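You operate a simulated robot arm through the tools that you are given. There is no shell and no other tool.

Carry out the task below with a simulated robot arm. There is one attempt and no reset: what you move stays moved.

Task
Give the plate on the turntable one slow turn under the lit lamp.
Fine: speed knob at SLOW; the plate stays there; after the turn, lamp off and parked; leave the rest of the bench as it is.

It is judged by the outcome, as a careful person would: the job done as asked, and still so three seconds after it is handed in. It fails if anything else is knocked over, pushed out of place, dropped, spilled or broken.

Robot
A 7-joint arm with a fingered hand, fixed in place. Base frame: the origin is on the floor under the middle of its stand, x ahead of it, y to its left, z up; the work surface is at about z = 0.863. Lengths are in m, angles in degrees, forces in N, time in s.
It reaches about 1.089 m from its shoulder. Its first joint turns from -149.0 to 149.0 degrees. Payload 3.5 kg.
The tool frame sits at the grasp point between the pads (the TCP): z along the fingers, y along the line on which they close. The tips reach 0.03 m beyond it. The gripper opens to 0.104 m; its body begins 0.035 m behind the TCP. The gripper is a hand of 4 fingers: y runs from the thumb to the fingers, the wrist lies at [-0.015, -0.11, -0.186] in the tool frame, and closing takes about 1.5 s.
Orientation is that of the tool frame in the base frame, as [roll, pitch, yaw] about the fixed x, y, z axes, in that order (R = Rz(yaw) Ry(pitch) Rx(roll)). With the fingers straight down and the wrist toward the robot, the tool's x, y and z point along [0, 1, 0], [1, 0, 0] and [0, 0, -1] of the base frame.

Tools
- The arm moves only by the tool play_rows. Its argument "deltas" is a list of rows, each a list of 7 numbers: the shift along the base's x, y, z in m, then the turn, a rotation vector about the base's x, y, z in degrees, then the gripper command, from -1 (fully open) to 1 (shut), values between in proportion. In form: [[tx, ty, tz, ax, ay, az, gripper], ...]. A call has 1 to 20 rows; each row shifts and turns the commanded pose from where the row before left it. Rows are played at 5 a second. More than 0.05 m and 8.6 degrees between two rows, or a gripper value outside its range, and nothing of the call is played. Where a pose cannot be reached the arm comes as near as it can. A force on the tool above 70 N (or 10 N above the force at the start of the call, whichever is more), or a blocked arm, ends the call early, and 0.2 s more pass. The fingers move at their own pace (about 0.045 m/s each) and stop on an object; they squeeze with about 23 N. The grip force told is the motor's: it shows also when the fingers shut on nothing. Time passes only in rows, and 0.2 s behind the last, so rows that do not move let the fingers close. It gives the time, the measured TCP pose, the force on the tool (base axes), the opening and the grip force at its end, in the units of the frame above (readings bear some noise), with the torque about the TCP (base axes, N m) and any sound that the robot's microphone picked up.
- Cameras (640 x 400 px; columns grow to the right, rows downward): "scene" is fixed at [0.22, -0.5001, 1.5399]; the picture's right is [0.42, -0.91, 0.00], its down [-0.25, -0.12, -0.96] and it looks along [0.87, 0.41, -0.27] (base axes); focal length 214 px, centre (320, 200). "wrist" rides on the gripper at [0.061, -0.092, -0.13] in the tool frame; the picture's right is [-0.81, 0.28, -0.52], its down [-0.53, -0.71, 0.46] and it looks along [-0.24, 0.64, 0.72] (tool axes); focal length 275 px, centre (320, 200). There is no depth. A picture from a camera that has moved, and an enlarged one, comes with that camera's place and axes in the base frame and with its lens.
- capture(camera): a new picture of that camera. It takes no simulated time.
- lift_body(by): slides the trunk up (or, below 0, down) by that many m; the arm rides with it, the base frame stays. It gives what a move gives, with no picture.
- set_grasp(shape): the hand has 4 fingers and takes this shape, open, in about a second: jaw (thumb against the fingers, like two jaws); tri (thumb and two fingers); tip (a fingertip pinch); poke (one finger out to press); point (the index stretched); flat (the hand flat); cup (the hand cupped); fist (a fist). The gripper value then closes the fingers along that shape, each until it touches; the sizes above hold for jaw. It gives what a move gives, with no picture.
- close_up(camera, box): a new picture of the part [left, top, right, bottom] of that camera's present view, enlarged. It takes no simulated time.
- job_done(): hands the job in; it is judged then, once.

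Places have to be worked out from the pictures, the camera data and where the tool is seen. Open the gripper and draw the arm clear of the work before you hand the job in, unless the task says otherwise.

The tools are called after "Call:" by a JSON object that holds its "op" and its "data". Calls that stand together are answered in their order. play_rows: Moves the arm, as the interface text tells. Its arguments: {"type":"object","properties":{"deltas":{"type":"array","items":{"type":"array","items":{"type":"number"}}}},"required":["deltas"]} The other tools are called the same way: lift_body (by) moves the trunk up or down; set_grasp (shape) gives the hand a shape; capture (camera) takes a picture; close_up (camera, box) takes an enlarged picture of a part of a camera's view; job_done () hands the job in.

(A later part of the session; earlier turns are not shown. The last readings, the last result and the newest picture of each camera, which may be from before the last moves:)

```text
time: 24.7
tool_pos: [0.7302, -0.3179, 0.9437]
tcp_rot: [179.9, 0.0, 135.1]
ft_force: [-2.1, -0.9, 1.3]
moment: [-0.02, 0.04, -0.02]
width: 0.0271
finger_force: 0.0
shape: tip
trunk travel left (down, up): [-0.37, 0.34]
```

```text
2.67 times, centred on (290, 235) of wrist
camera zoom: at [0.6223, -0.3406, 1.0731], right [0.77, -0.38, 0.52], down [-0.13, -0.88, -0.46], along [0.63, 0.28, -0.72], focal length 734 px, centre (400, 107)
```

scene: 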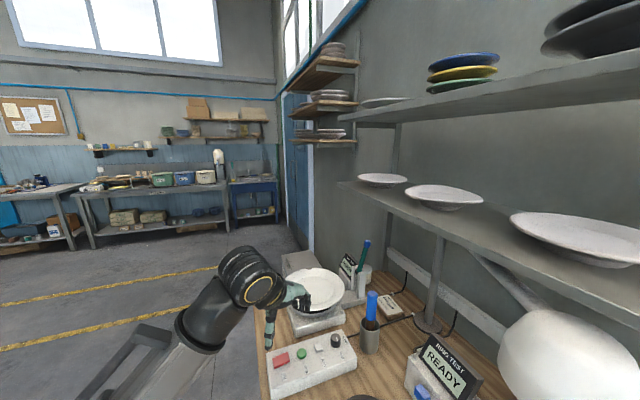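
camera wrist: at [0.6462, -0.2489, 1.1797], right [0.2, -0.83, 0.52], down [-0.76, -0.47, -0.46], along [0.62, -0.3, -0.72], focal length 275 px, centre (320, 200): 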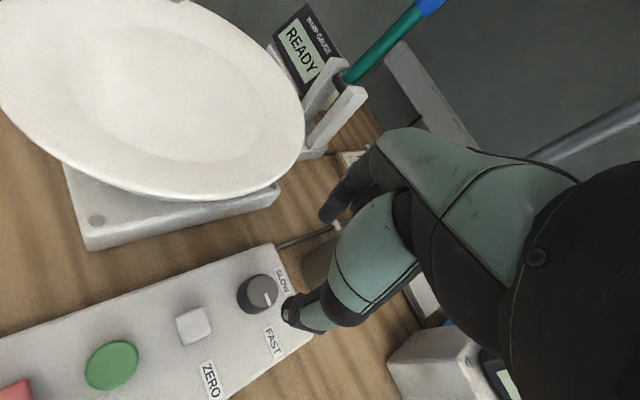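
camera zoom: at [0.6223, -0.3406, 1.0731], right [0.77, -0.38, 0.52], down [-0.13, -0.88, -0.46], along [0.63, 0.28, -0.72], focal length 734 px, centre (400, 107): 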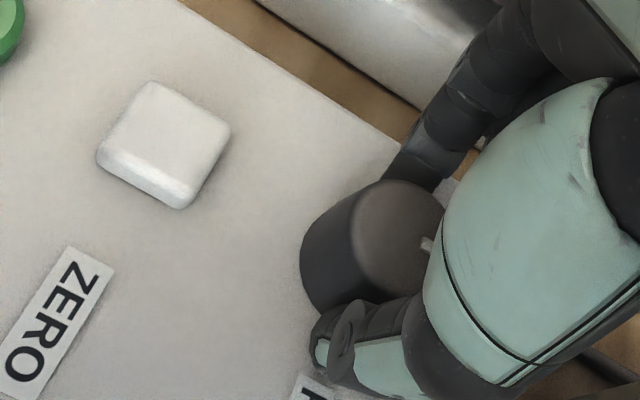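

The reported grip force has dropped to zero, so the fingers may have slipped near the end. I'll open, lift and look at where the indicator points.

Call:
{"op": "play_rows", "data": {"deltas": [[0, 0, 0, 0, 0, 0, -0.15], [0, 0, 0, 0, 0, 0, -0.15], [0, 0, 0, 0, 0, 0, -0.15], [0, 0, 0, 0, 0, 0, -0.15], [0, 0, 0.02, 0, 0, 0, -0.15], [0, 0, 0.02, 0, 0, 0, -0.15], [0, 0, 0, 0, 0, -8, -0.15], [0, 0, 0, 0, 0, -8, -0.15], [0, 0, 0, 0, 0, -8, -0.15], [0, 0, 0, 0, 0, -8, -0.15], [0, 0, 0, 0, 0, -8, -0.15], [0, 0, 0, 0, 0, -8, -0.15], [0, 0, 0, 0, 0, -2, -0.15], [0, 0, 0, 0, 0, 0, -0.15]]}}

Call:
{"op": "close_up", "data": {"camera": "wrist", "box": [160, 160, 380, 330]}}

Call:
{"op": "close_up", "data": {"camera": "scene", "box": [270, 280, 400, 380]}}

```text
time: 27.7
tool_pos: [0.7294, -0.319, 0.9831]
tcp_rot: [179.9, 0.0, 85.0]
ft_force: [-0.1, -0.7, -0.1]
moment: [-0.01, 0.01, 0.01]
width: 0.0591
finger_force: 0.1
shape: tip
trunk travel left (down, up): [-0.37, 0.34]
```

```text
2.35 times, centred on (270, 245) of wrist
camera zoom: at [0.6448, -0.2499, 1.1133], right [0.2, -0.83, 0.52], down [-0.76, -0.47, -0.46], along [0.62, -0.3, -0.72], focal length 648 px, centre (438, 94)
```

zoom: 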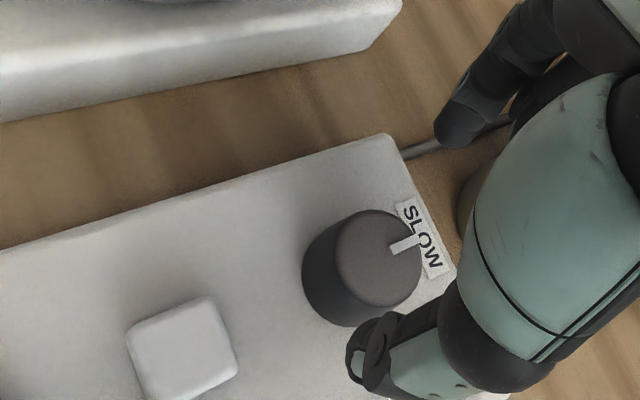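

```text
4.00 times, centred on (335, 330) of scene
camera zoom: at [0.22, -0.5001, 1.5399], right [0.42, -0.91, 0.0], down [-0.25, -0.12, -0.96], along [0.87, 0.41, -0.27], focal length 858 px, centre (260, -320)
```

zoom: 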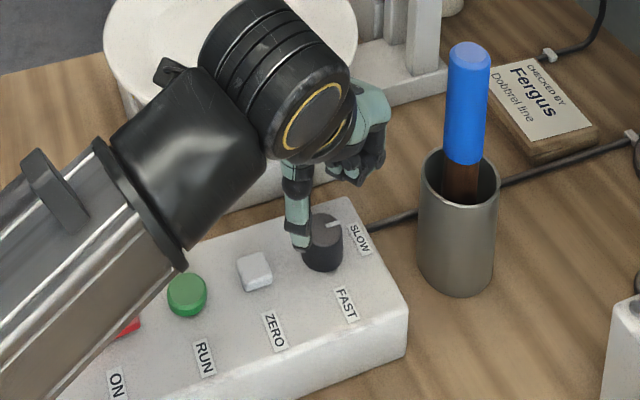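

The indicator now points straight at the SLOW label, so the knob is set. Next I'll raise the hand and carry it back toward the lamp for a close look at its handle.

Call:
{"op": "play_rows", "data": {"deltas": [[0, 0, 0.03, 0, 0, 0, -0.15], [0, 0, 0.04, 0, 0, 0, -0.15], [-0.02, 0, 0.04, 0, 0, 0, -0.15], [-0.03, 0, 0.03, 0, 0, -6, -0.15], [-0.04, 0, 0.03, 0, 0, -8, -0.15], [-0.04, 0, 0.02, 0, 0, -8, -0.15], [-0.04, 0, 0.02, 0, 0, -8, -0.15], [-0.04, 0, 0, 0, 0, -8, -0.15], [-0.03, 0, 0, 0, 0, -8, -0.15], [-0.02, -0.01, 0, 0, 0, -8, -0.15], [0, -0.02, 0, 0, 0, -8, -0.15], [0, 0, 0, 0, 0, -8, -0.15]]}}

Call:
{"op": "capture", "data": {"camera": "wrist"}}

Call:
{"op": "capture", "data": {"camera": "scene"}}

```text
time: 30.3
tool_pos: [0.4788, -0.3542, 1.1838]
tcp_rot: [-179.9, 0.0, 14.9]
ft_force: [-0.4, -0.5, -0.4]
moment: [0.01, -0.02, -0.01]
width: 0.0594
finger_force: 0.0
shape: tip
out of reach, approached as far as the arm can: row 9, 10
trunk travel left (down, up): [-0.37, 0.34]
```

```text
taken
camera wrist: at [0.5146, -0.2508, 1.3137], right [-0.71, -0.47, 0.52], down [-0.7, 0.55, -0.46], along [-0.07, -0.69, -0.72], focal length 275 px, centre (320, 200)
```

wrist: 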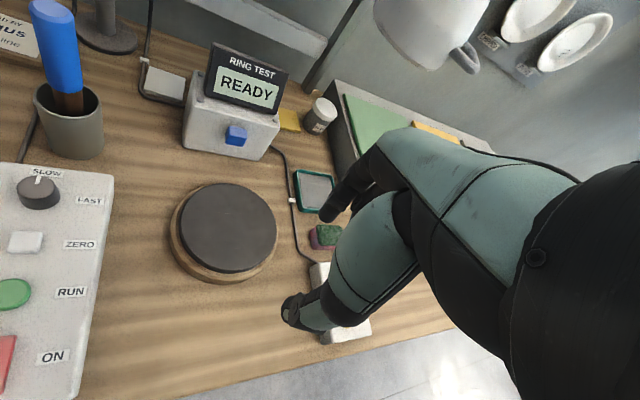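

```text
taken
```

scene: 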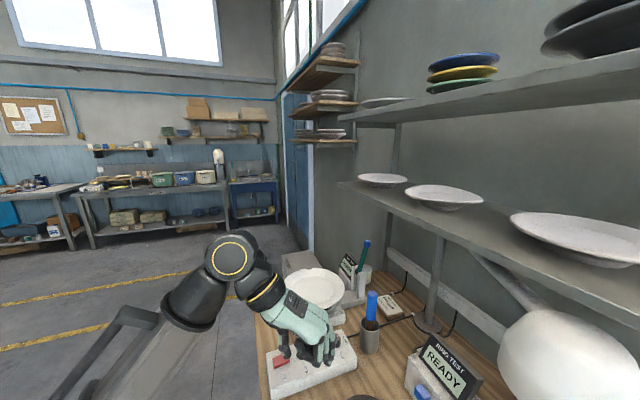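

The knob clearly reads SLOW from here too. I'll enlarge the lamp handle to refine its position.

Call:
{"op": "close_up", "data": {"camera": "wrist", "box": [360, 0, 500, 90]}}

Call:
{"op": "close_up", "data": {"camera": "scene", "box": [440, 220, 640, 400]}}

```text
4.44 times, centred on (430, 45) of wrist
camera zoom: at [0.5146, -0.2508, 1.3137], right [-0.71, -0.47, 0.52], down [-0.7, 0.55, -0.46], along [-0.07, -0.69, -0.72], focal length 1224 px, centre (-169, 889)
```

zoom: 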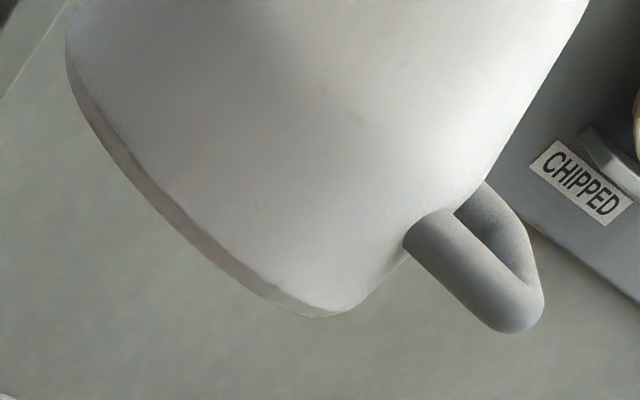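

```text
2.22 times, centred on (540, 310) of scene
camera zoom: at [0.22, -0.5001, 1.5399], right [0.42, -0.91, 0.0], down [-0.25, -0.12, -0.96], along [0.87, 0.41, -0.27], focal length 477 px, centre (-169, -44)
```

zoom: 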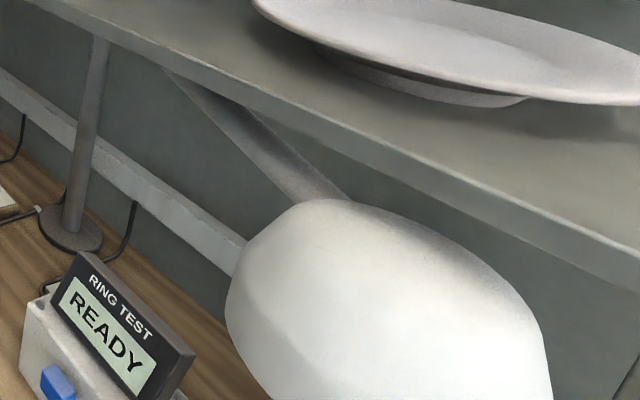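

The D-handle lies in a vertical, radial plane: its outer bar is near (0.46,-0.75,1.23), legs about 4 cm apart and 4.7 cm long. I plan to grip it sideways with the hand tilted 45°, coming in from beyond the shelf's end. First I'll raise the trunk and set the jaw shape.

Call:
{"op": "lift_body", "data": {"by": 0.15}}

Call:
{"op": "set_grasp", "data": {"shape": "jaw"}}

Call:
{"op": "play_rows", "data": {"deltas": [[-0.01, -0.04, 0, 1.76, -7.28, 0, -1], [-0.015, -0.04, 0, 1.76, -7.28, 0, -1], [-0.015, -0.04, 0, 1.76, -7.28, 0, -1], [-0.015, -0.04, 0, 1.76, -7.28, 0, -1], [-0.015, -0.04, 0.01, 1.76, -7.28, 0, -1], [-0.015, -0.04, 0.01, 1.76, -7.28, 0, -1]]}}

Call:
{"op": "capture", "data": {"camera": "wrist"}}

Call:
{"op": "capture", "data": {"camera": "scene"}}

```text
time: 32.1
tool_pos: [0.4769, -0.3542, 1.3352]
tcp_rot: [179.9, 0.0, 15.0]
ft_force: [-0.4, -0.8, -0.5]
moment: [-0.02, 0.01, -0.02]
width: 0.0596
finger_force: 0.2
shape: tip
trunk travel left (down, up): [-0.52, 0.19]
```

```text
time: 33.0
tool_pos: [0.4778, -0.3533, 1.3339]
tcp_rot: [179.9, -0.1, 15.1]
ft_force: [0.4, -0.6, 0.3]
moment: [0.0, -0.01, -0.03]
width: 0.1035
finger_force: 0.2
shape: jaw
trunk travel left (down, up): [-0.52, 0.19]
```

```text
time: 34.4
tool_pos: [0.3934, -0.5952, 1.3547]
tcp_rot: [178.5, -45.2, 15.6]
ft_force: [-0.2, -0.5, 0.0]
moment: [0.02, 0.0, -0.02]
width: 0.1042
finger_force: 0.1
shape: jaw
trunk travel left (down, up): [-0.52, 0.19]
```

```text
taken
camera wrist: at [0.3231, -0.5169, 1.4878], right [-0.84, -0.51, -0.2], down [-0.23, 0.66, -0.71], along [0.5, -0.55, -0.67], focal length 275 px, centre (320, 200)
```

wrist: 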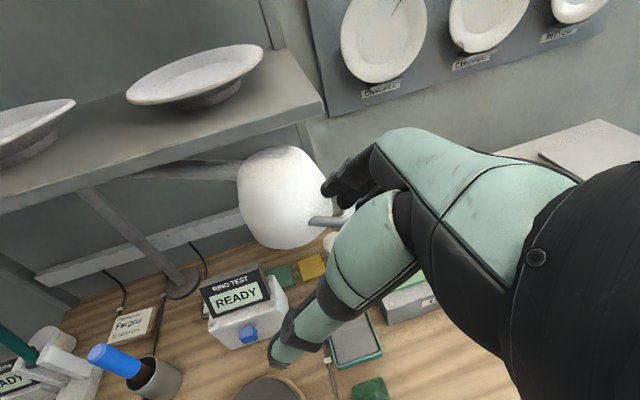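

```text
taken
```

scene: 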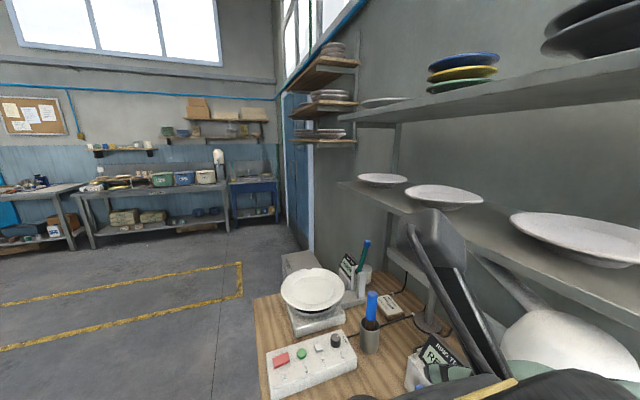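

The tilted pose works, and the shade, handle and shelf end are all visible and match my estimates. I'll slide sideways to a pre-grasp point about 10 cm back from the handle along the finger direction.

Call:
{"op": "play_rows", "data": {"deltas": [[0, -0.04, -0.01, 0, 0, 0, -1], [0, -0.04, -0.01, 0, 0, 0, -1], [0, -0.04, -0.01, 0, 0, 0, -1], [0, -0.04, -0.01, 0, 0, 0, -1], [0, -0.01, 0, 0, 0, 0, -1]]}}

Call:
{"op": "capture", "data": {"camera": "wrist"}}

Call:
{"op": "capture", "data": {"camera": "scene"}}

```text
time: 35.6
tool_pos: [0.3931, -0.7647, 1.314]
tcp_rot: [178.5, -44.8, 15.7]
ft_force: [-0.3, -0.2, 0.5]
moment: [0.0, 0.0, 0.01]
width: 0.1038
finger_force: 0.0
shape: jaw
trunk travel left (down, up): [-0.52, 0.19]
```

```text
taken
camera wrist: at [0.3231, -0.6863, 1.447], right [-0.84, -0.51, -0.2], down [-0.23, 0.66, -0.71], along [0.49, -0.55, -0.67], focal length 275 px, centre (320, 200)
```

wrist: 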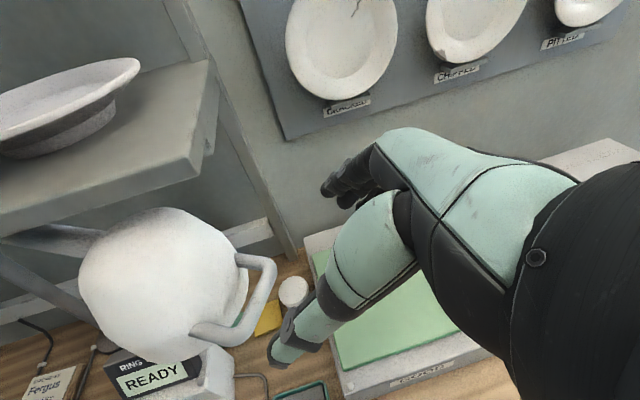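

```text
taken
```

scene: 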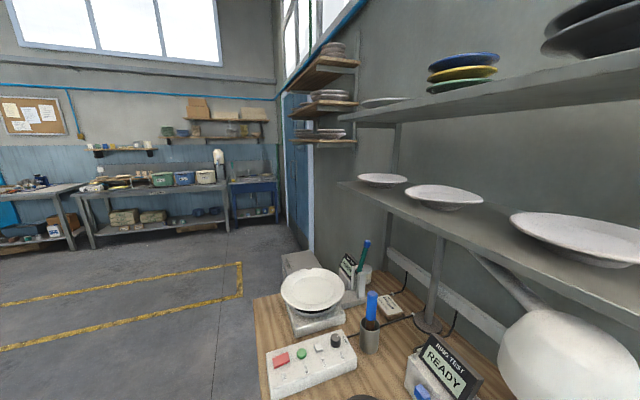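

This close view corrects me: the D-handle lies flat, with its two legs about 6 cm apart sideways (corners ≈ (0.462,-0.700) and (0.462,-0.757), z ≈ 1.24). The open jaw can straddle its full width, so I'll centre on it and advance halfway along the finger axis.

Call:
{"op": "play_rows", "data": {"deltas": [[0, 0.019, 0.003, 0, 0, 0, -1], [0.017, 0.004, -0.018, 0, 0, 0, -1], [0.017, 0.004, -0.018, 0, 0, 0, -1], [0, 0, 0, 0, 0, 0, -1]]}}

Call:
{"op": "capture", "data": {"camera": "wrist"}}

```text
time: 36.6
tool_pos: [0.4274, -0.7369, 1.2797]
tcp_rot: [178.6, -44.8, 15.6]
ft_force: [0.4, -0.2, 0.3]
moment: [-0.01, -0.02, -0.01]
width: 0.1041
finger_force: 0.1
shape: jaw
trunk travel left (down, up): [-0.52, 0.19]
```

```text
taken
camera wrist: at [0.3573, -0.6584, 1.4142], right [-0.84, -0.51, -0.2], down [-0.23, 0.66, -0.71], along [0.49, -0.55, -0.67], focal length 275 px, centre (320, 200)
```

wrist: 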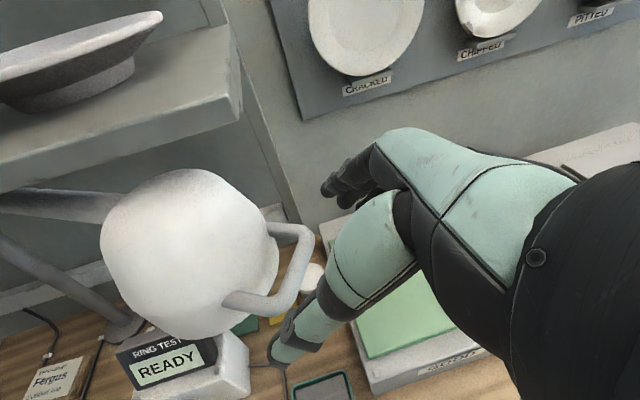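

The loop's outer bar is now measured at (0.466,-0.726,1.24), exactly on the finger axis and centred between thumb and fingers. I'll advance the remaining ~5.5 cm in small steps.

Call:
{"op": "play_rows", "data": {"deltas": [[0.01, 0.0026, -0.0103, 0, 0, 0, -1], [0.01, 0.0026, -0.0103, 0, 0, 0, -1], [0.01, 0.0026, -0.0103, 0, 0, 0, -1], [0, 0, 0, 0, 0, 0, -1]]}}

Call:
{"op": "capture", "data": {"camera": "wrist"}}

```text
time: 37.6
tool_pos: [0.4586, -0.7302, 1.2489]
tcp_rot: [178.7, -44.9, 15.6]
ft_force: [0.6, -0.1, 0.2]
moment: [0.01, 0.0, 0.0]
width: 0.1039
finger_force: 0.1
shape: jaw
trunk travel left (down, up): [-0.52, 0.19]
```

```text
taken
camera wrist: at [0.3875, -0.6508, 1.3832], right [-0.84, -0.51, -0.2], down [-0.23, 0.66, -0.71], along [0.49, -0.55, -0.67], focal length 275 px, centre (320, 200)
```

wrist: 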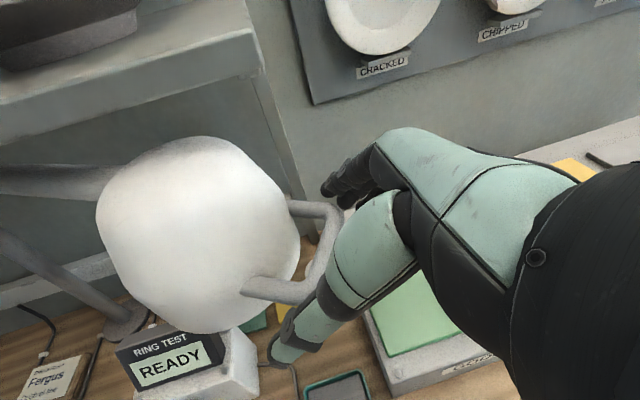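

The loop sits between thumb and fingers without contact. I'll advance about 1 cm more and close on it.

Call:
{"op": "play_rows", "data": {"deltas": [[0.006, 0.0016, -0.0062, 0, 0, 0, -1], [0, 0, 0, 0, 0, 0, -0.8], [0, 0, 0, 0, 0, 0, -0.6], [0, 0, 0, 0, 0, 0, -0.4], [0, 0, 0, 0, 0, 0, -0.3], [0, 0, 0, 0, 0, 0, -0.3], [0, 0, 0, 0, 0, 0, -0.3]]}}

Call:
{"op": "capture", "data": {"camera": "wrist"}}

```text
time: 39.2
tool_pos: [0.4629, -0.7284, 1.2421]
tcp_rot: [178.7, -44.9, 15.6]
ft_force: [0.8, 0.8, -5.2]
moment: [0.02, 0.04, -0.14]
width: 0.0684
finger_force: 22.8
shape: jaw
trunk travel left (down, up): [-0.52, 0.19]
```

```text
taken
camera wrist: at [0.3937, -0.65, 1.3762], right [-0.84, -0.51, -0.2], down [-0.23, 0.67, -0.71], along [0.49, -0.55, -0.67], focal length 275 px, centre (320, 200)
```

wrist: 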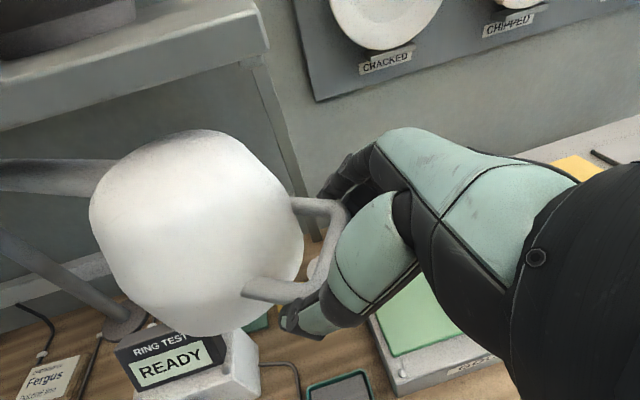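

The loop is gripped (width 0.068). I'll start swinging the lamp about the post at (1.0,-0.6), first 10° with the hand turning along, and check the forces.

Call:
{"op": "play_rows", "data": {"deltas": [[-0.005, 0.0236, 0, 0, 0, -2.5, -0.3], [-0.0041, 0.0238, 0, 0, 0, -2.5, -0.3], [-0.003, 0.0239, 0, 0, 0, -2.5, -0.3], [-0.002, 0.024, 0, 0, 0, -2.5, -0.3], [0, 0, 0, 0, 0, 0, -0.3]]}}

Call:
{"op": "capture", "data": {"camera": "wrist"}}

Call:
{"op": "capture", "data": {"camera": "scene"}}

```text
time: 40.4
tool_pos: [0.4486, -0.633, 1.2435]
tcp_rot: [178.6, -44.9, 5.5]
ft_force: [-4.9, -1.0, -9.3]
moment: [0.07, 0.1, -0.29]
width: 0.0685
finger_force: 22.9
shape: jaw
trunk travel left (down, up): [-0.52, 0.19]
```

```text
taken
camera wrist: at [0.394, -0.5436, 1.3768], right [-0.91, -0.35, -0.2], down [-0.11, 0.69, -0.71], along [0.39, -0.63, -0.67], focal length 275 px, centre (320, 200)
```

wrist: 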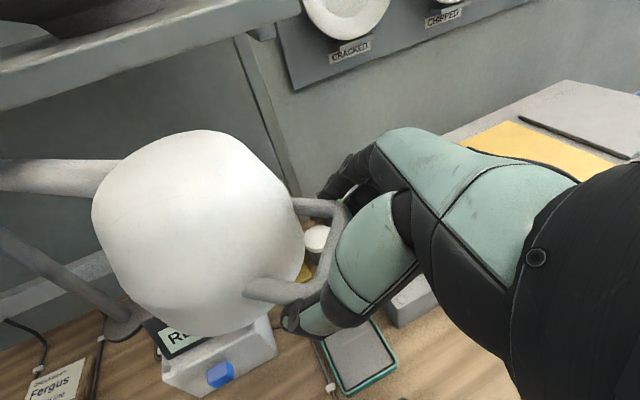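

```text
taken
```

scene: 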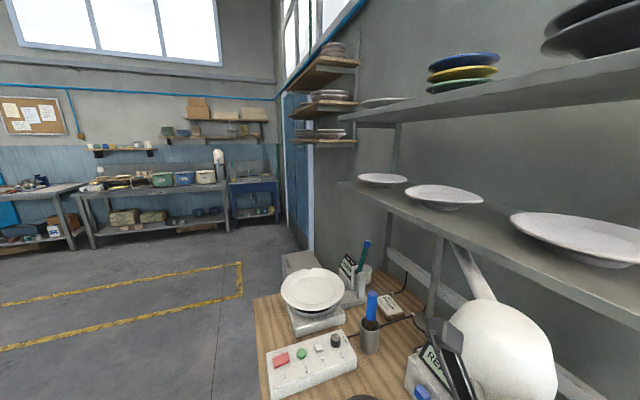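

The lamp swings freely with the hand at low force. I'll continue to about θ = 166°, which brings the handle clear of the shelf.

Call:
{"op": "play_rows", "data": {"deltas": [[-0.0009, 0.0241, 0, 0, 0, -2.5, -0.3], [0.0001, 0.0241, 0, 0, 0, -2.5, -0.3], [0.0012, 0.0241, 0, 0, 0, -2.5, -0.3], [0.0022, 0.024, 0, 0, 0, -2.5, -0.3], [0.0033, 0.0239, 0, 0, 0, -2.5, -0.3], [0.0043, 0.0237, 0, 0, 0, -2.5, -0.3], [0.0053, 0.0235, 0, 0, 0, -2.5, -0.3], [0, 0, 0, 0, 0, 0, -0.3]]}}

Call:
{"op": "capture", "data": {"camera": "wrist"}}

Call:
{"op": "capture", "data": {"camera": "scene"}}

```text
time: 42.2
tool_pos: [0.4638, -0.4657, 1.2437]
tcp_rot: [178.6, -44.9, -12.0]
ft_force: [-8.8, 1.2, -9.4]
moment: [0.16, 0.17, -0.5]
width: 0.0682
finger_force: 23.0
shape: jaw
trunk travel left (down, up): [-0.52, 0.19]
```

```text
taken
camera wrist: at [0.4384, -0.3624, 1.377], right [-0.98, -0.06, -0.2], down [0.1, 0.7, -0.71], along [0.18, -0.72, -0.67], focal length 275 px, centre (320, 200)
```

wrist: 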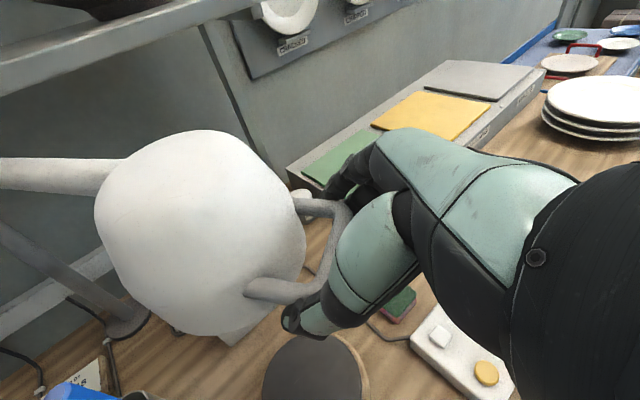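

```text
taken
```

scene: 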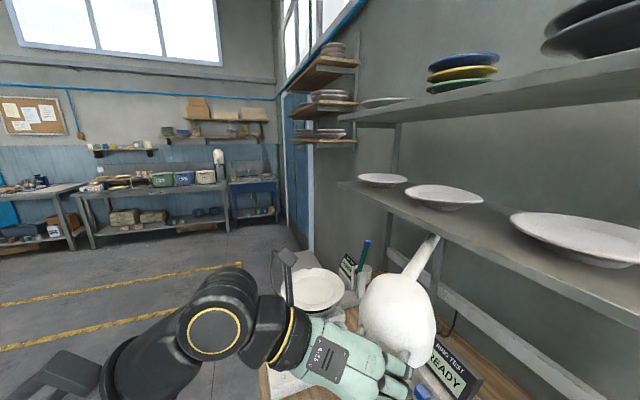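

No reach limit yet, and the force only shows a small radial mismatch. I'll ease outward by about 4 mm and continue 10° more.

Call:
{"op": "play_rows", "data": {"deltas": [[0.0044, 0.0237, 0, 0, 0, -2.5, -0.3], [0.0054, 0.0234, 0, 0, 0, -2.5, -0.3], [0.0084, 0.0226, 0, 0, 0, -2.5, -0.3], [0.0093, 0.0222, 0, 0, 0, -2.5, -0.3], [0, 0, 0, 0, 0, 0, -0.3]]}}

Call:
{"op": "capture", "data": {"camera": "wrist"}}

Call:
{"op": "capture", "data": {"camera": "scene"}}

```text
time: 43.4
tool_pos: [0.4934, -0.3735, 1.2429]
tcp_rot: [178.6, -44.9, -21.9]
ft_force: [1.9, -2.4, -10.8]
moment: [0.05, 0.04, -0.32]
width: 0.0678
finger_force: 23.3
shape: jaw
trunk travel left (down, up): [-0.52, 0.19]
```

```text
taken
camera wrist: at [0.486, -0.2685, 1.3764], right [-0.97, 0.11, -0.2], down [0.22, 0.67, -0.71], along [0.06, -0.74, -0.67], focal length 275 px, centre (320, 200)
```

wrist: 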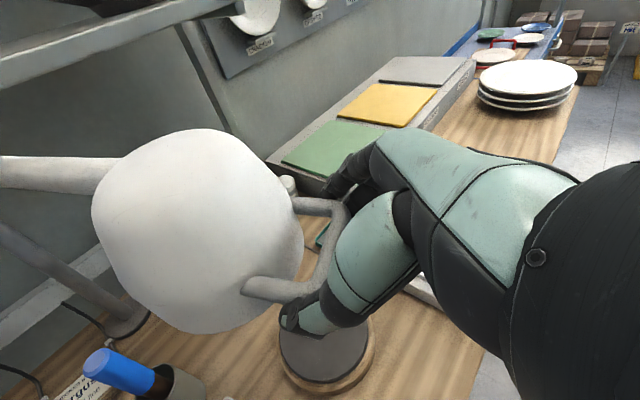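

```text
taken
```

scene: 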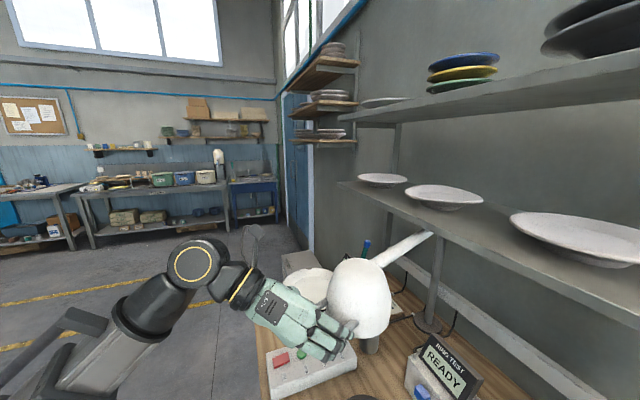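

Refitting from the motion puts the pivot at (1.001,-0.596) with radius 0.554, and forces are low. I'll continue the swing another 10° along the refined arc.

Call:
{"op": "play_rows", "data": {"deltas": [[0.0102, 0.0219, 0, 0, 0, -2.5, -0.3], [0.0111, 0.0215, 0, 0, 0, -2.5, -0.3], [0.0121, 0.021, 0, 0, 0, -2.5, -0.3], [0.013, 0.0204, 0, 0, 0, -2.5, -0.3], [0, 0, 0, 0, 0, 0, -0.3]]}}

Call:
{"op": "capture", "data": {"camera": "scene"}}

```text
time: 44.6
tool_pos: [0.5392, -0.29, 1.2434]
tcp_rot: [178.6, -44.9, -32.1]
ft_force: [5.4, -4.3, -10.6]
moment: [-0.01, 0.03, -0.32]
width: 0.068
finger_force: 22.8
shape: jaw
trunk travel left (down, up): [-0.52, 0.19]
```

```text
taken
```

scene: 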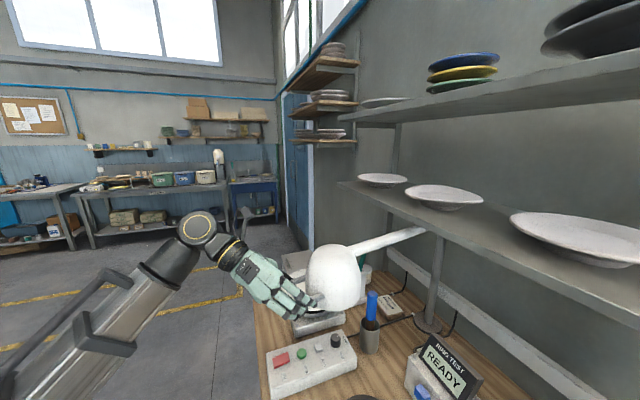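

Still comfortable. I'll continue 12.5° more with a slight inward correction.

Call:
{"op": "play_rows", "data": {"deltas": [[0.0149, 0.0188, 0, 0, 0, -2.5, -0.3], [0.0152, 0.0189, 0, 0, 0, -2.5, -0.3], [0.0155, 0.0186, 0, 0, 0, -2.5, -0.3], [0.0163, 0.0179, 0, 0, 0, -2.5, -0.3], [0.0171, 0.0171, 0, 0, 0, -2.5, -0.3], [0, 0, 0, 0, 0, 0, -0.3]]}}

Call:
{"op": "capture", "data": {"camera": "scene"}}

Call:
{"op": "capture", "data": {"camera": "wrist"}}

```text
time: 46.0
tool_pos: [0.6188, -0.1984, 1.2428]
tcp_rot: [178.5, -44.8, -44.4]
ft_force: [-2.2, 0.3, -14.0]
moment: [0.19, 0.05, -0.48]
width: 0.0679
finger_force: 23.4
shape: jaw
trunk travel left (down, up): [-0.52, 0.19]
```

```text
taken
```

scene: 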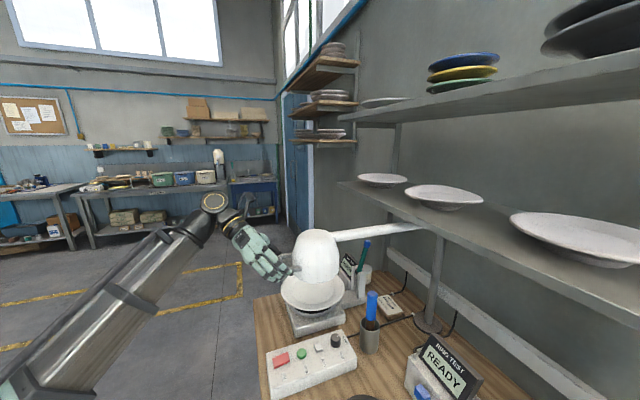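

```text
taken
camera wrist: at [0.6522, -0.0979, 1.3769], right [-0.86, 0.47, -0.2], down [0.46, 0.53, -0.71], along [-0.23, -0.7, -0.67], focal length 275 px, centre (320, 200)
```

wrist: 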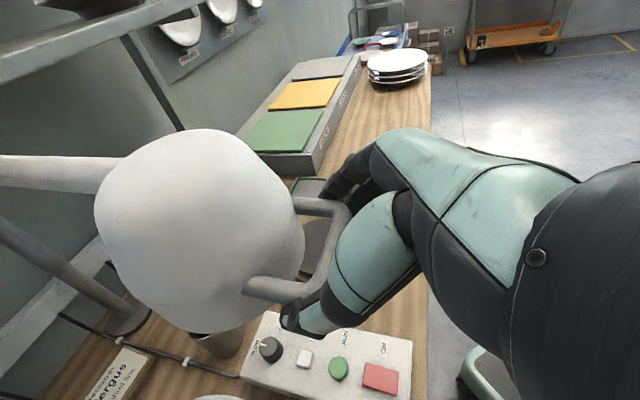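

The lamp is nearly there: the shade is at about θ = 134°, and the plate centre is at about 111° from the pivot. I'll continue another 10° and check.

Call:
{"op": "play_rows", "data": {"deltas": [[0.0178, 0.0164, 0, 0, 0, -2.5, -0.3], [0.0185, 0.0156, 0, 0, 0, -2.5, -0.3], [0.0192, 0.0148, 0, 0, 0, -2.5, -0.3], [0.0198, 0.0139, 0, 0, 0, -2.5, -0.3], [0, 0, 0, 0, 0, 0, -0.3]]}}

Call:
{"op": "capture", "data": {"camera": "scene"}}

```text
time: 47.2
tool_pos: [0.6928, -0.1487, 1.2395]
tcp_rot: [178.9, -45.7, -53.8]
ft_force: [-18.6, 24.5, 5.2]
moment: [0.24, 0.07, -0.72]
width: 0.0645
finger_force: 22.4
shape: jaw
out of reach, approached as far as the arm can: row 4
trunk travel left (down, up): [-0.52, 0.19]
```

```text
taken
```

scene: 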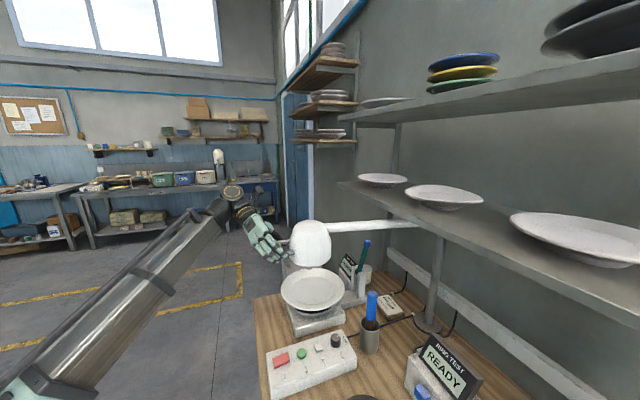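

The arm hit its reach limit at θ ≈ 124.5°, so the lamp needs about 13° more. I'll release the loop, back straight out along the fingers, and finish with a push from the robot's side.

Call:
{"op": "play_rows", "data": {"deltas": [[-0.004, -0.006, 0, 0, 0, 0, -0.6], [0, 0, 0, 0, 0, 0, -1], [0, 0, 0, 0, 0, 0, -1], [0, 0, 0, 0, 0, 0, -1], [0, 0, 0, 0, 0, 0, -1]]}}

Call:
{"op": "capture", "data": {"camera": "wrist"}}

```text
time: 48.4
tool_pos: [0.6933, -0.1593, 1.236]
tcp_rot: [178.8, -45.2, -54.1]
ft_force: [-0.4, 0.5, 0.5]
moment: [-0.03, 0.0, -0.03]
width: 0.1035
finger_force: 0.0
shape: jaw
trunk travel left (down, up): [-0.52, 0.19]
```

```text
taken
camera wrist: at [0.7425, -0.0658, 1.3699], right [-0.77, 0.61, -0.21], down [0.55, 0.45, -0.71], along [-0.34, -0.66, -0.67], focal length 275 px, centre (320, 200)
```

wrist: 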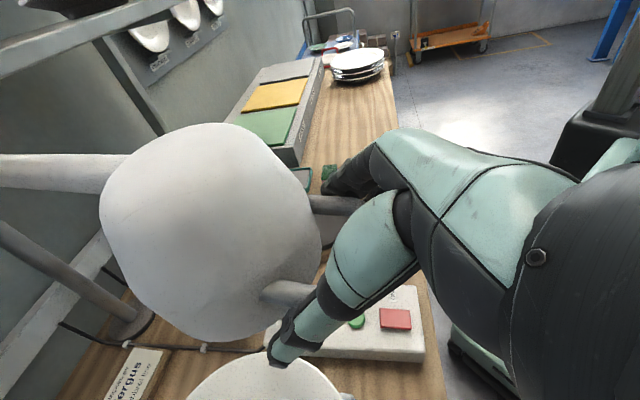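

The grip is free of force. I'll back out up and outward along the finger axis to clear the loop.

Call:
{"op": "play_rows", "data": {"deltas": [[-0.006, 0.008, 0.014, 0, 0, 0, -1], [-0.006, 0.008, 0.014, 0, 0, 0, -1], [-0.006, 0.008, 0.014, 0, 0, 0, -1], [-0.006, 0.008, 0.014, 0, 0, 0, -1], [-0.006, 0.008, 0.016, 0, 0, 0, -1]]}}

Call:
{"op": "capture", "data": {"camera": "wrist"}}

Call:
{"op": "capture", "data": {"camera": "scene"}}

```text
time: 49.6
tool_pos: [0.6772, -0.1792, 1.2822]
tcp_rot: [178.7, -45.5, -53.8]
ft_force: [-0.1, -0.1, 0.5]
moment: [-0.01, 0.0, 0.02]
width: 0.1038
finger_force: 0.1
shape: jaw
out of reach, approached as far as the arm can: row 1, 2, 3, 4, 5
trunk travel left (down, up): [-0.52, 0.19]
```

```text
taken
camera wrist: at [0.7269, -0.0846, 1.4155], right [-0.77, 0.61, -0.21], down [0.55, 0.44, -0.71], along [-0.34, -0.66, -0.67], focal length 275 px, centre (320, 200)
```

wrist: 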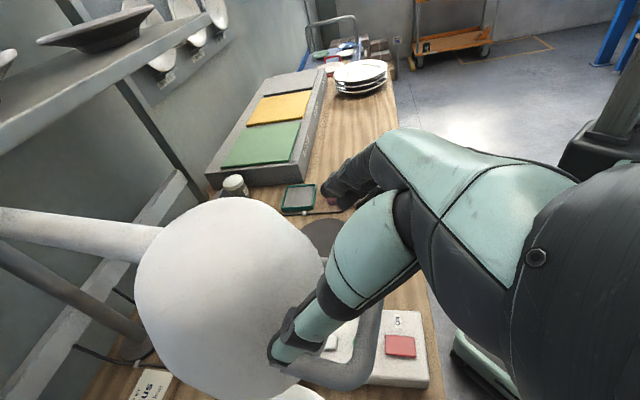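

```text
taken
```

scene: 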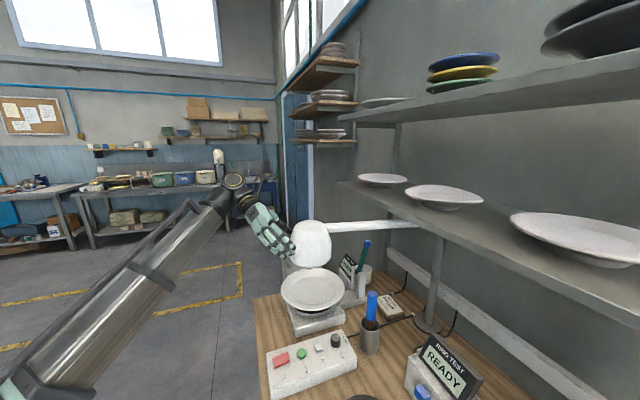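

The arm is at its limit in this posture, so I'll use the trunk to lift the hand straight up, clear of the lamp.

Call:
{"op": "lift_body", "data": {"by": 0.12}}

Call:
{"op": "capture", "data": {"camera": "wrist"}}

```text
time: 51.1
tool_pos: [0.679, -0.1794, 1.4024]
tcp_rot: [178.7, -45.4, -53.9]
ft_force: [-0.5, 0.2, -0.4]
moment: [0.0, 0.0, 0.01]
width: 0.1037
finger_force: 0.2
shape: jaw
trunk travel left (down, up): [-0.64, 0.07]
```

```text
taken
camera wrist: at [0.7271, -0.0846, 1.5352], right [-0.77, 0.61, -0.21], down [0.54, 0.45, -0.71], along [-0.34, -0.66, -0.67], focal length 275 px, centre (320, 200)
```

wrist: 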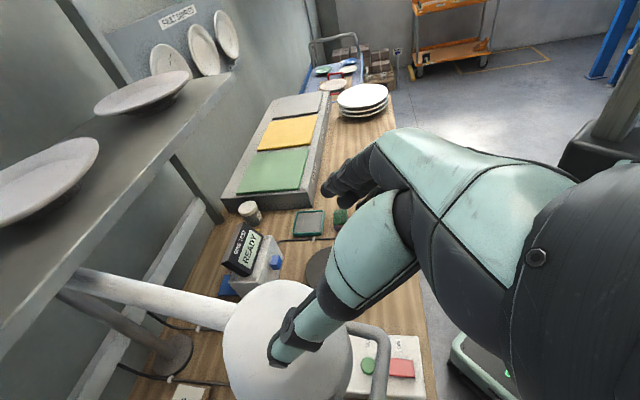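

The hand is well clear and the shade sits at about θ = 125°. Now I'll un-tilt the hand back to fingers-down while retreating toward the robot, then yaw it round to face the lamp.

Call:
{"op": "play_rows", "data": {"deltas": [[-0.03, -0.01, 0, 6.06, 4.42, 0, -1], [-0.03, -0.01, 0, 6.06, 4.42, 0, -1], [-0.03, -0.01, 0, 6.06, 4.42, 0, -1], [-0.03, -0.01, 0, 6.06, 4.42, 0, -1], [-0.02, -0.01, 0, 6.06, 4.42, 0, -1], [-0.02, -0.01, 0, 6.06, 4.42, 0, -1], [0, 0, 0, 0, 0, 8, -1], [0, 0, 0, 0, 0, 8, -1], [0, 0, 0, 0, 0, 8, -1], [0, 0, 0, 0, 0, 8, -1], [0, 0, 0, 0, 0, 8, -1], [0, 0, 0, 0, 0, 8, -1]]}}

Call:
{"op": "capture", "data": {"camera": "scene"}}

```text
time: 53.7
tool_pos: [0.5302, -0.4728, 1.2341]
tcp_rot: [178.9, -2.6, -3.9]
ft_force: [-0.4, -0.2, -0.2]
moment: [-0.03, -0.02, 0.0]
width: 0.1038
finger_force: 0.0
shape: jaw
out of reach, approached as far as the arm can: row 1, 2, 3, 4, 5, 6
trunk travel left (down, up): [-0.64, 0.07]
```

```text
taken
```

scene: 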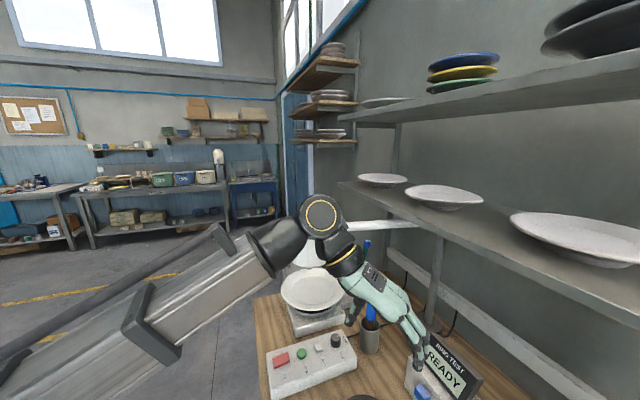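

The unreachable rows made the arm stray to (0.53,-0.47,1.23), though with no contact force. I'll check both views before going on.

Call:
{"op": "capture", "data": {"camera": "wrist"}}

Call:
{"op": "close_up", "data": {"camera": "scene", "box": [250, 180, 490, 400]}}

```text
taken
camera wrist: at [0.5931, -0.3822, 1.3647], right [-0.85, -0.21, 0.48], down [-0.46, 0.74, -0.49], along [-0.26, -0.64, -0.72], focal length 275 px, centre (320, 200)
```

wrist: 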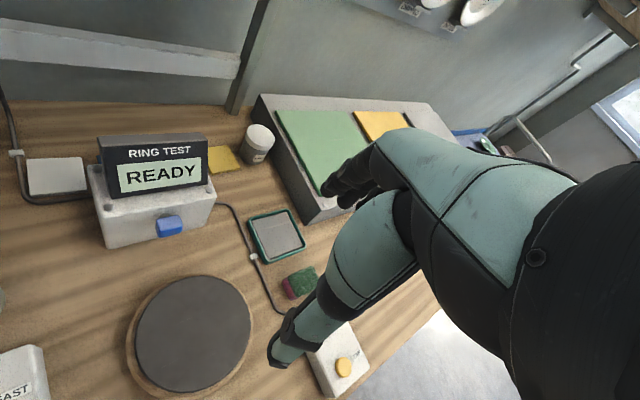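

```text
1.82 times, centred on (370, 290) of scene
camera zoom: at [0.22, -0.5001, 1.5399], right [0.42, -0.91, 0.0], down [-0.25, -0.12, -0.96], along [0.87, 0.41, -0.27], focal length 390 px, centre (229, 36)
```

zoom: 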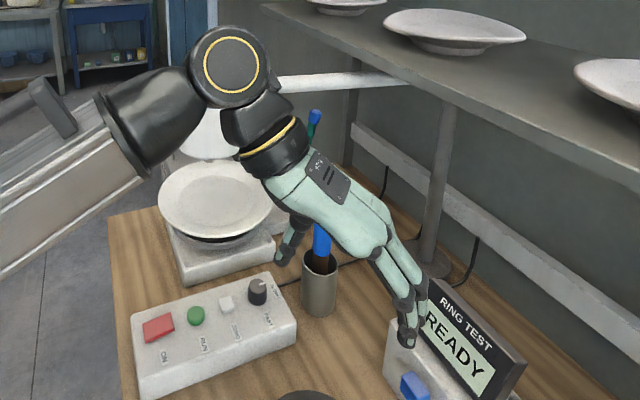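

Nothing was touched. I'll turn the hand to yaw ≈ 80° with the wrist toward the robot at (0.50,-0.30,1.30), staying clear of the lamp.

Call:
{"op": "play_rows", "data": {"deltas": [[0, 0.01, 0.01, 0, 0, 7.6, -1], [0, 0.015, 0.01, 0, 0, 7.6, -1], [0, 0.015, 0.01, 0, 0, 7.6, -1], [-0.003, 0.015, 0.01, 0, 0, 7.6, -1], [-0.003, 0.015, 0.01, 0, 0, 7.6, -1], [-0.003, 0.015, 0.01, 0, 0, 7.6, -1], [-0.003, 0.015, 0, 0, 0, 7.6, -1], [-0.003, 0.015, 0, 0, 0, 7.6, -1], [-0.003, 0.015, 0, 0, 0, 7.6, -1], [-0.003, 0.015, 0, 0, 0, 7.6, -1], [-0.003, 0.015, 0, 0, 0, 7.6, -1]]}}

Call:
{"op": "set_grasp", "data": {"shape": "poke"}}

Call:
{"op": "capture", "data": {"camera": "wrist"}}

Call:
{"op": "capture", "data": {"camera": "scene"}}

```text
time: 56.1
tool_pos: [0.5063, -0.3124, 1.2944]
tcp_rot: [178.9, -2.7, 79.7]
ft_force: [0.5, 0.4, -1.0]
moment: [0.0, 0.02, 0.02]
width: 0.1039
finger_force: 0.0
shape: jaw
trunk travel left (down, up): [-0.64, 0.07]
```

```text
time: 57.0
tool_pos: [0.5079, -0.3131, 1.2946]
tcp_rot: [178.8, -2.6, 79.6]
ft_force: [-0.7, 0.0, 0.4]
moment: [-0.01, 0.0, 0.0]
width: 0.0
finger_force: 0.0
shape: poke
trunk travel left (down, up): [-0.64, 0.07]
```

```text
taken
camera wrist: at [0.425, -0.2413, 1.4248], right [0.11, -0.87, 0.48], down [-0.79, -0.37, -0.49], along [0.61, -0.33, -0.72], focal length 275 px, centre (320, 200)
```

wrist: 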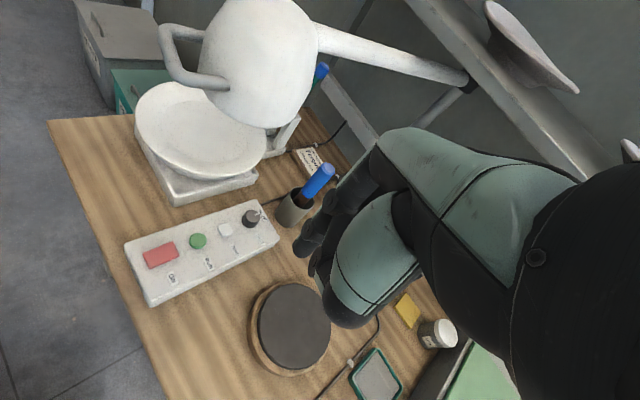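

```text
taken
```

scene: 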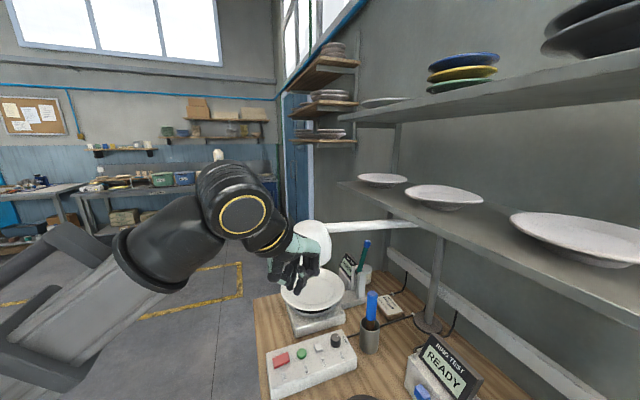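

The hand is safely placed and the lamp's handle loop is clearly visible. I'll enlarge to see where the poke finger's tip is.

Call:
{"op": "close_up", "data": {"camera": "wrist", "box": [260, 160, 420, 340]}}

Call:
{"op": "close_up", "data": {"camera": "scene", "box": [240, 210, 360, 310]}}

Call:
{"op": "close_up", "data": {"camera": "wrist", "box": [130, 0, 350, 160]}}

```text
2.22 times, centred on (340, 250) of wrist
camera zoom: at [0.425, -0.2413, 1.4248], right [0.11, -0.87, 0.48], down [-0.79, -0.37, -0.49], along [0.61, -0.33, -0.72], focal length 612 px, centre (276, 89)
```

zoom: 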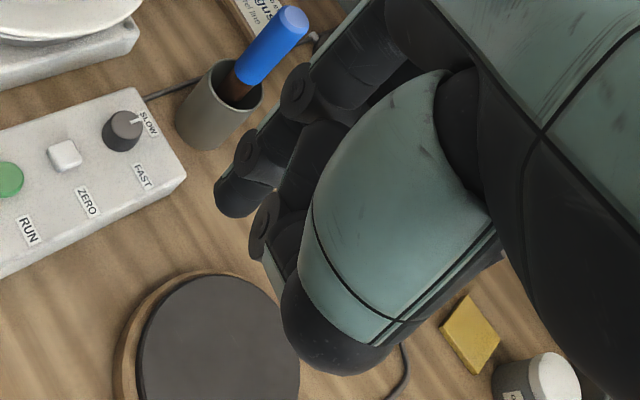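

```text
4.00 times, centred on (300, 260) of scene
camera zoom: at [0.22, -0.5001, 1.5399], right [0.42, -0.91, 0.0], down [-0.25, -0.12, -0.96], along [0.87, 0.41, -0.27], focal length 858 px, centre (400, -40)
```

zoom: 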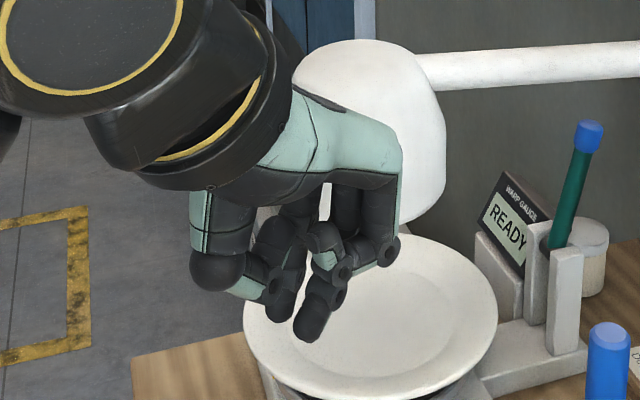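

```text
2.50 times, centred on (240, 80) of wrist
camera zoom: at [0.425, -0.2413, 1.4248], right [0.11, -0.87, 0.48], down [-0.79, -0.37, -0.49], along [0.61, -0.33, -0.72], focal length 688 px, centre (520, 500)
```

zoom: 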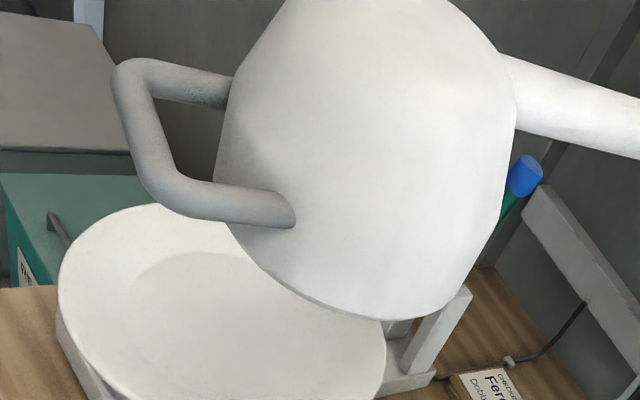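

In poke shape the fingertip sits about 4.6 cm below the TCP, 1 cm toward the fingers side, but it only protrudes ~2 cm past the thumb. I'll see whether "point" gives a longer finger for hooking the loop.

Call:
{"op": "set_grasp", "data": {"shape": "point"}}

Call:
{"op": "close_up", "data": {"camera": "wrist", "box": [200, 160, 420, 340]}}

Call:
{"op": "close_up", "data": {"camera": "scene", "box": [240, 210, 380, 330]}}

```text
time: 57.9
tool_pos: [0.5069, -0.3125, 1.2941]
tcp_rot: [178.8, -2.6, 79.4]
ft_force: [-0.3, 0.1, 0.0]
moment: [-0.03, 0.02, 0.01]
width: 0.0
finger_force: 0.1
shape: point
trunk travel left (down, up): [-0.64, 0.07]
```

```text
2.22 times, centred on (310, 250) of wrist
camera zoom: at [0.425, -0.2413, 1.4248], right [0.11, -0.87, 0.48], down [-0.79, -0.37, -0.49], along [0.61, -0.33, -0.72], focal length 612 px, centre (342, 89)
```

zoom: 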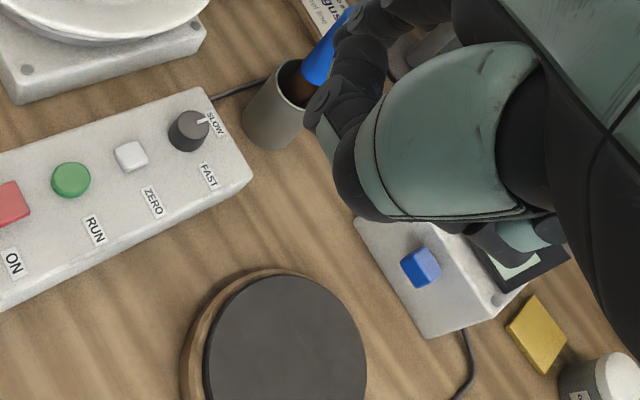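

```text
3.33 times, centred on (310, 270) of scene
camera zoom: at [0.22, -0.5001, 1.5399], right [0.42, -0.91, 0.0], down [-0.25, -0.12, -0.96], along [0.87, 0.41, -0.27], focal length 715 px, centre (353, -33)
```

zoom: 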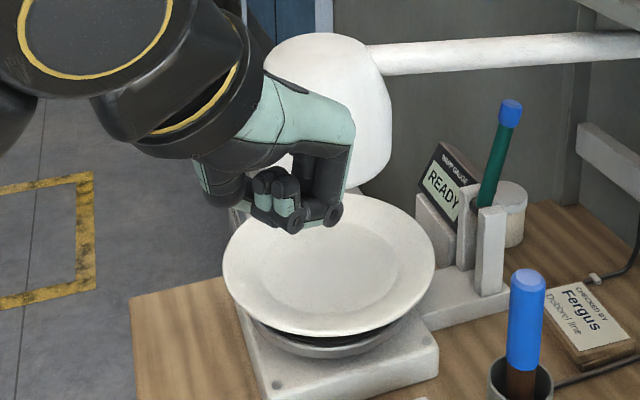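

"Point" hides the finger from both cameras and isn't useful here. Instead I'll use the jaw tilted outward with yaw ≈ 125°, straddling the loop (bar centre now ≈ (0.675,-0.154,1.24), θ ≈ 125.5°), and push with the thumb. I'll set jaw and move to a pre-position above and outside the loop.

Call:
{"op": "set_grasp", "data": {"shape": "jaw"}}

Call:
{"op": "play_rows", "data": {"deltas": [[0.0055, 0.019, 0.0145, 0, 0, 7.67, -1], [0.0055, 0.019, 0.0145, 0, 0, 7.67, -1], [0.0055, 0.019, 0.0145, 0, 0, 7.67, -1], [0.0055, 0.019, 0.0145, 0, 0, 7.67, -1], [0.0055, 0.019, 0.0145, 0, 0, 7.67, -1], [0.0055, 0.019, 0.0145, 0, 0, 7.67, -1]]}}

```text
time: 58.8
tool_pos: [0.5057, -0.3119, 1.2938]
tcp_rot: [178.8, -2.6, 79.4]
ft_force: [-0.8, 0.5, -0.4]
moment: [-0.01, 0.01, 0.0]
width: 0.1039
finger_force: 0.0
shape: jaw
trunk travel left (down, up): [-0.64, 0.07]
```

```text
time: 60.2
tool_pos: [0.539, -0.1986, 1.3809]
tcp_rot: [178.9, -2.6, 125.6]
ft_force: [0.2, 0.2, 0.7]
moment: [0.01, -0.02, 0.01]
width: 0.1038
finger_force: 0.0
shape: jaw
trunk travel left (down, up): [-0.64, 0.07]
```

The yaw is now 125.6° with no reach problem. Next I'll tilt the hand outward about 37° while moving to the pre-position above the loop.

Call:
{"op": "play_rows", "data": {"deltas": [[0.02, 0.021, 0, -6.1, -4.36, 0, -1], [0.02, 0.021, 0, -6.1, -4.36, 0, -1], [0.021, 0.022, -0.005, -6.1, -4.36, 0, -1], [0.021, 0.022, -0.01, -6.1, -4.36, 0, -1], [0.021, 0.022, -0.015, -6.1, -4.36, 0, -1]]}}

Call:
{"op": "capture", "data": {"camera": "wrist"}}

Call:
{"op": "capture", "data": {"camera": "scene"}}

```text
time: 61.4
tool_pos: [0.6425, -0.0893, 1.3514]
tcp_rot: [178.9, 35.0, 125.5]
ft_force: [0.4, -0.7, 0.1]
moment: [-0.03, 0.01, 0.01]
width: 0.1038
finger_force: 0.1
shape: jaw
trunk travel left (down, up): [-0.64, 0.07]
```

```text
taken
camera wrist: at [0.4952, -0.0444, 1.4212], right [0.43, -0.14, 0.89], down [-0.16, -0.98, -0.08], along [0.89, -0.11, -0.44], focal length 275 px, centre (320, 200)
```

wrist: 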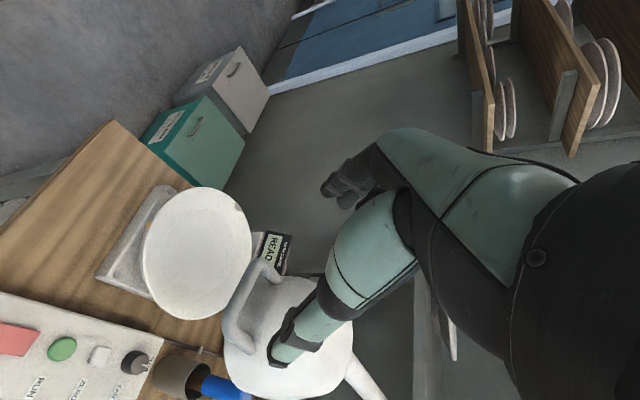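

```text
taken
```

scene: 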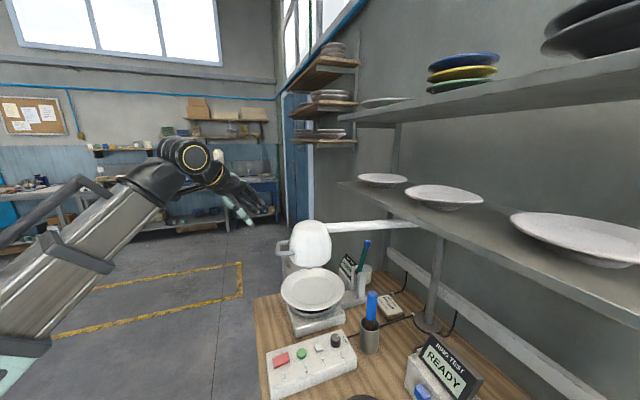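

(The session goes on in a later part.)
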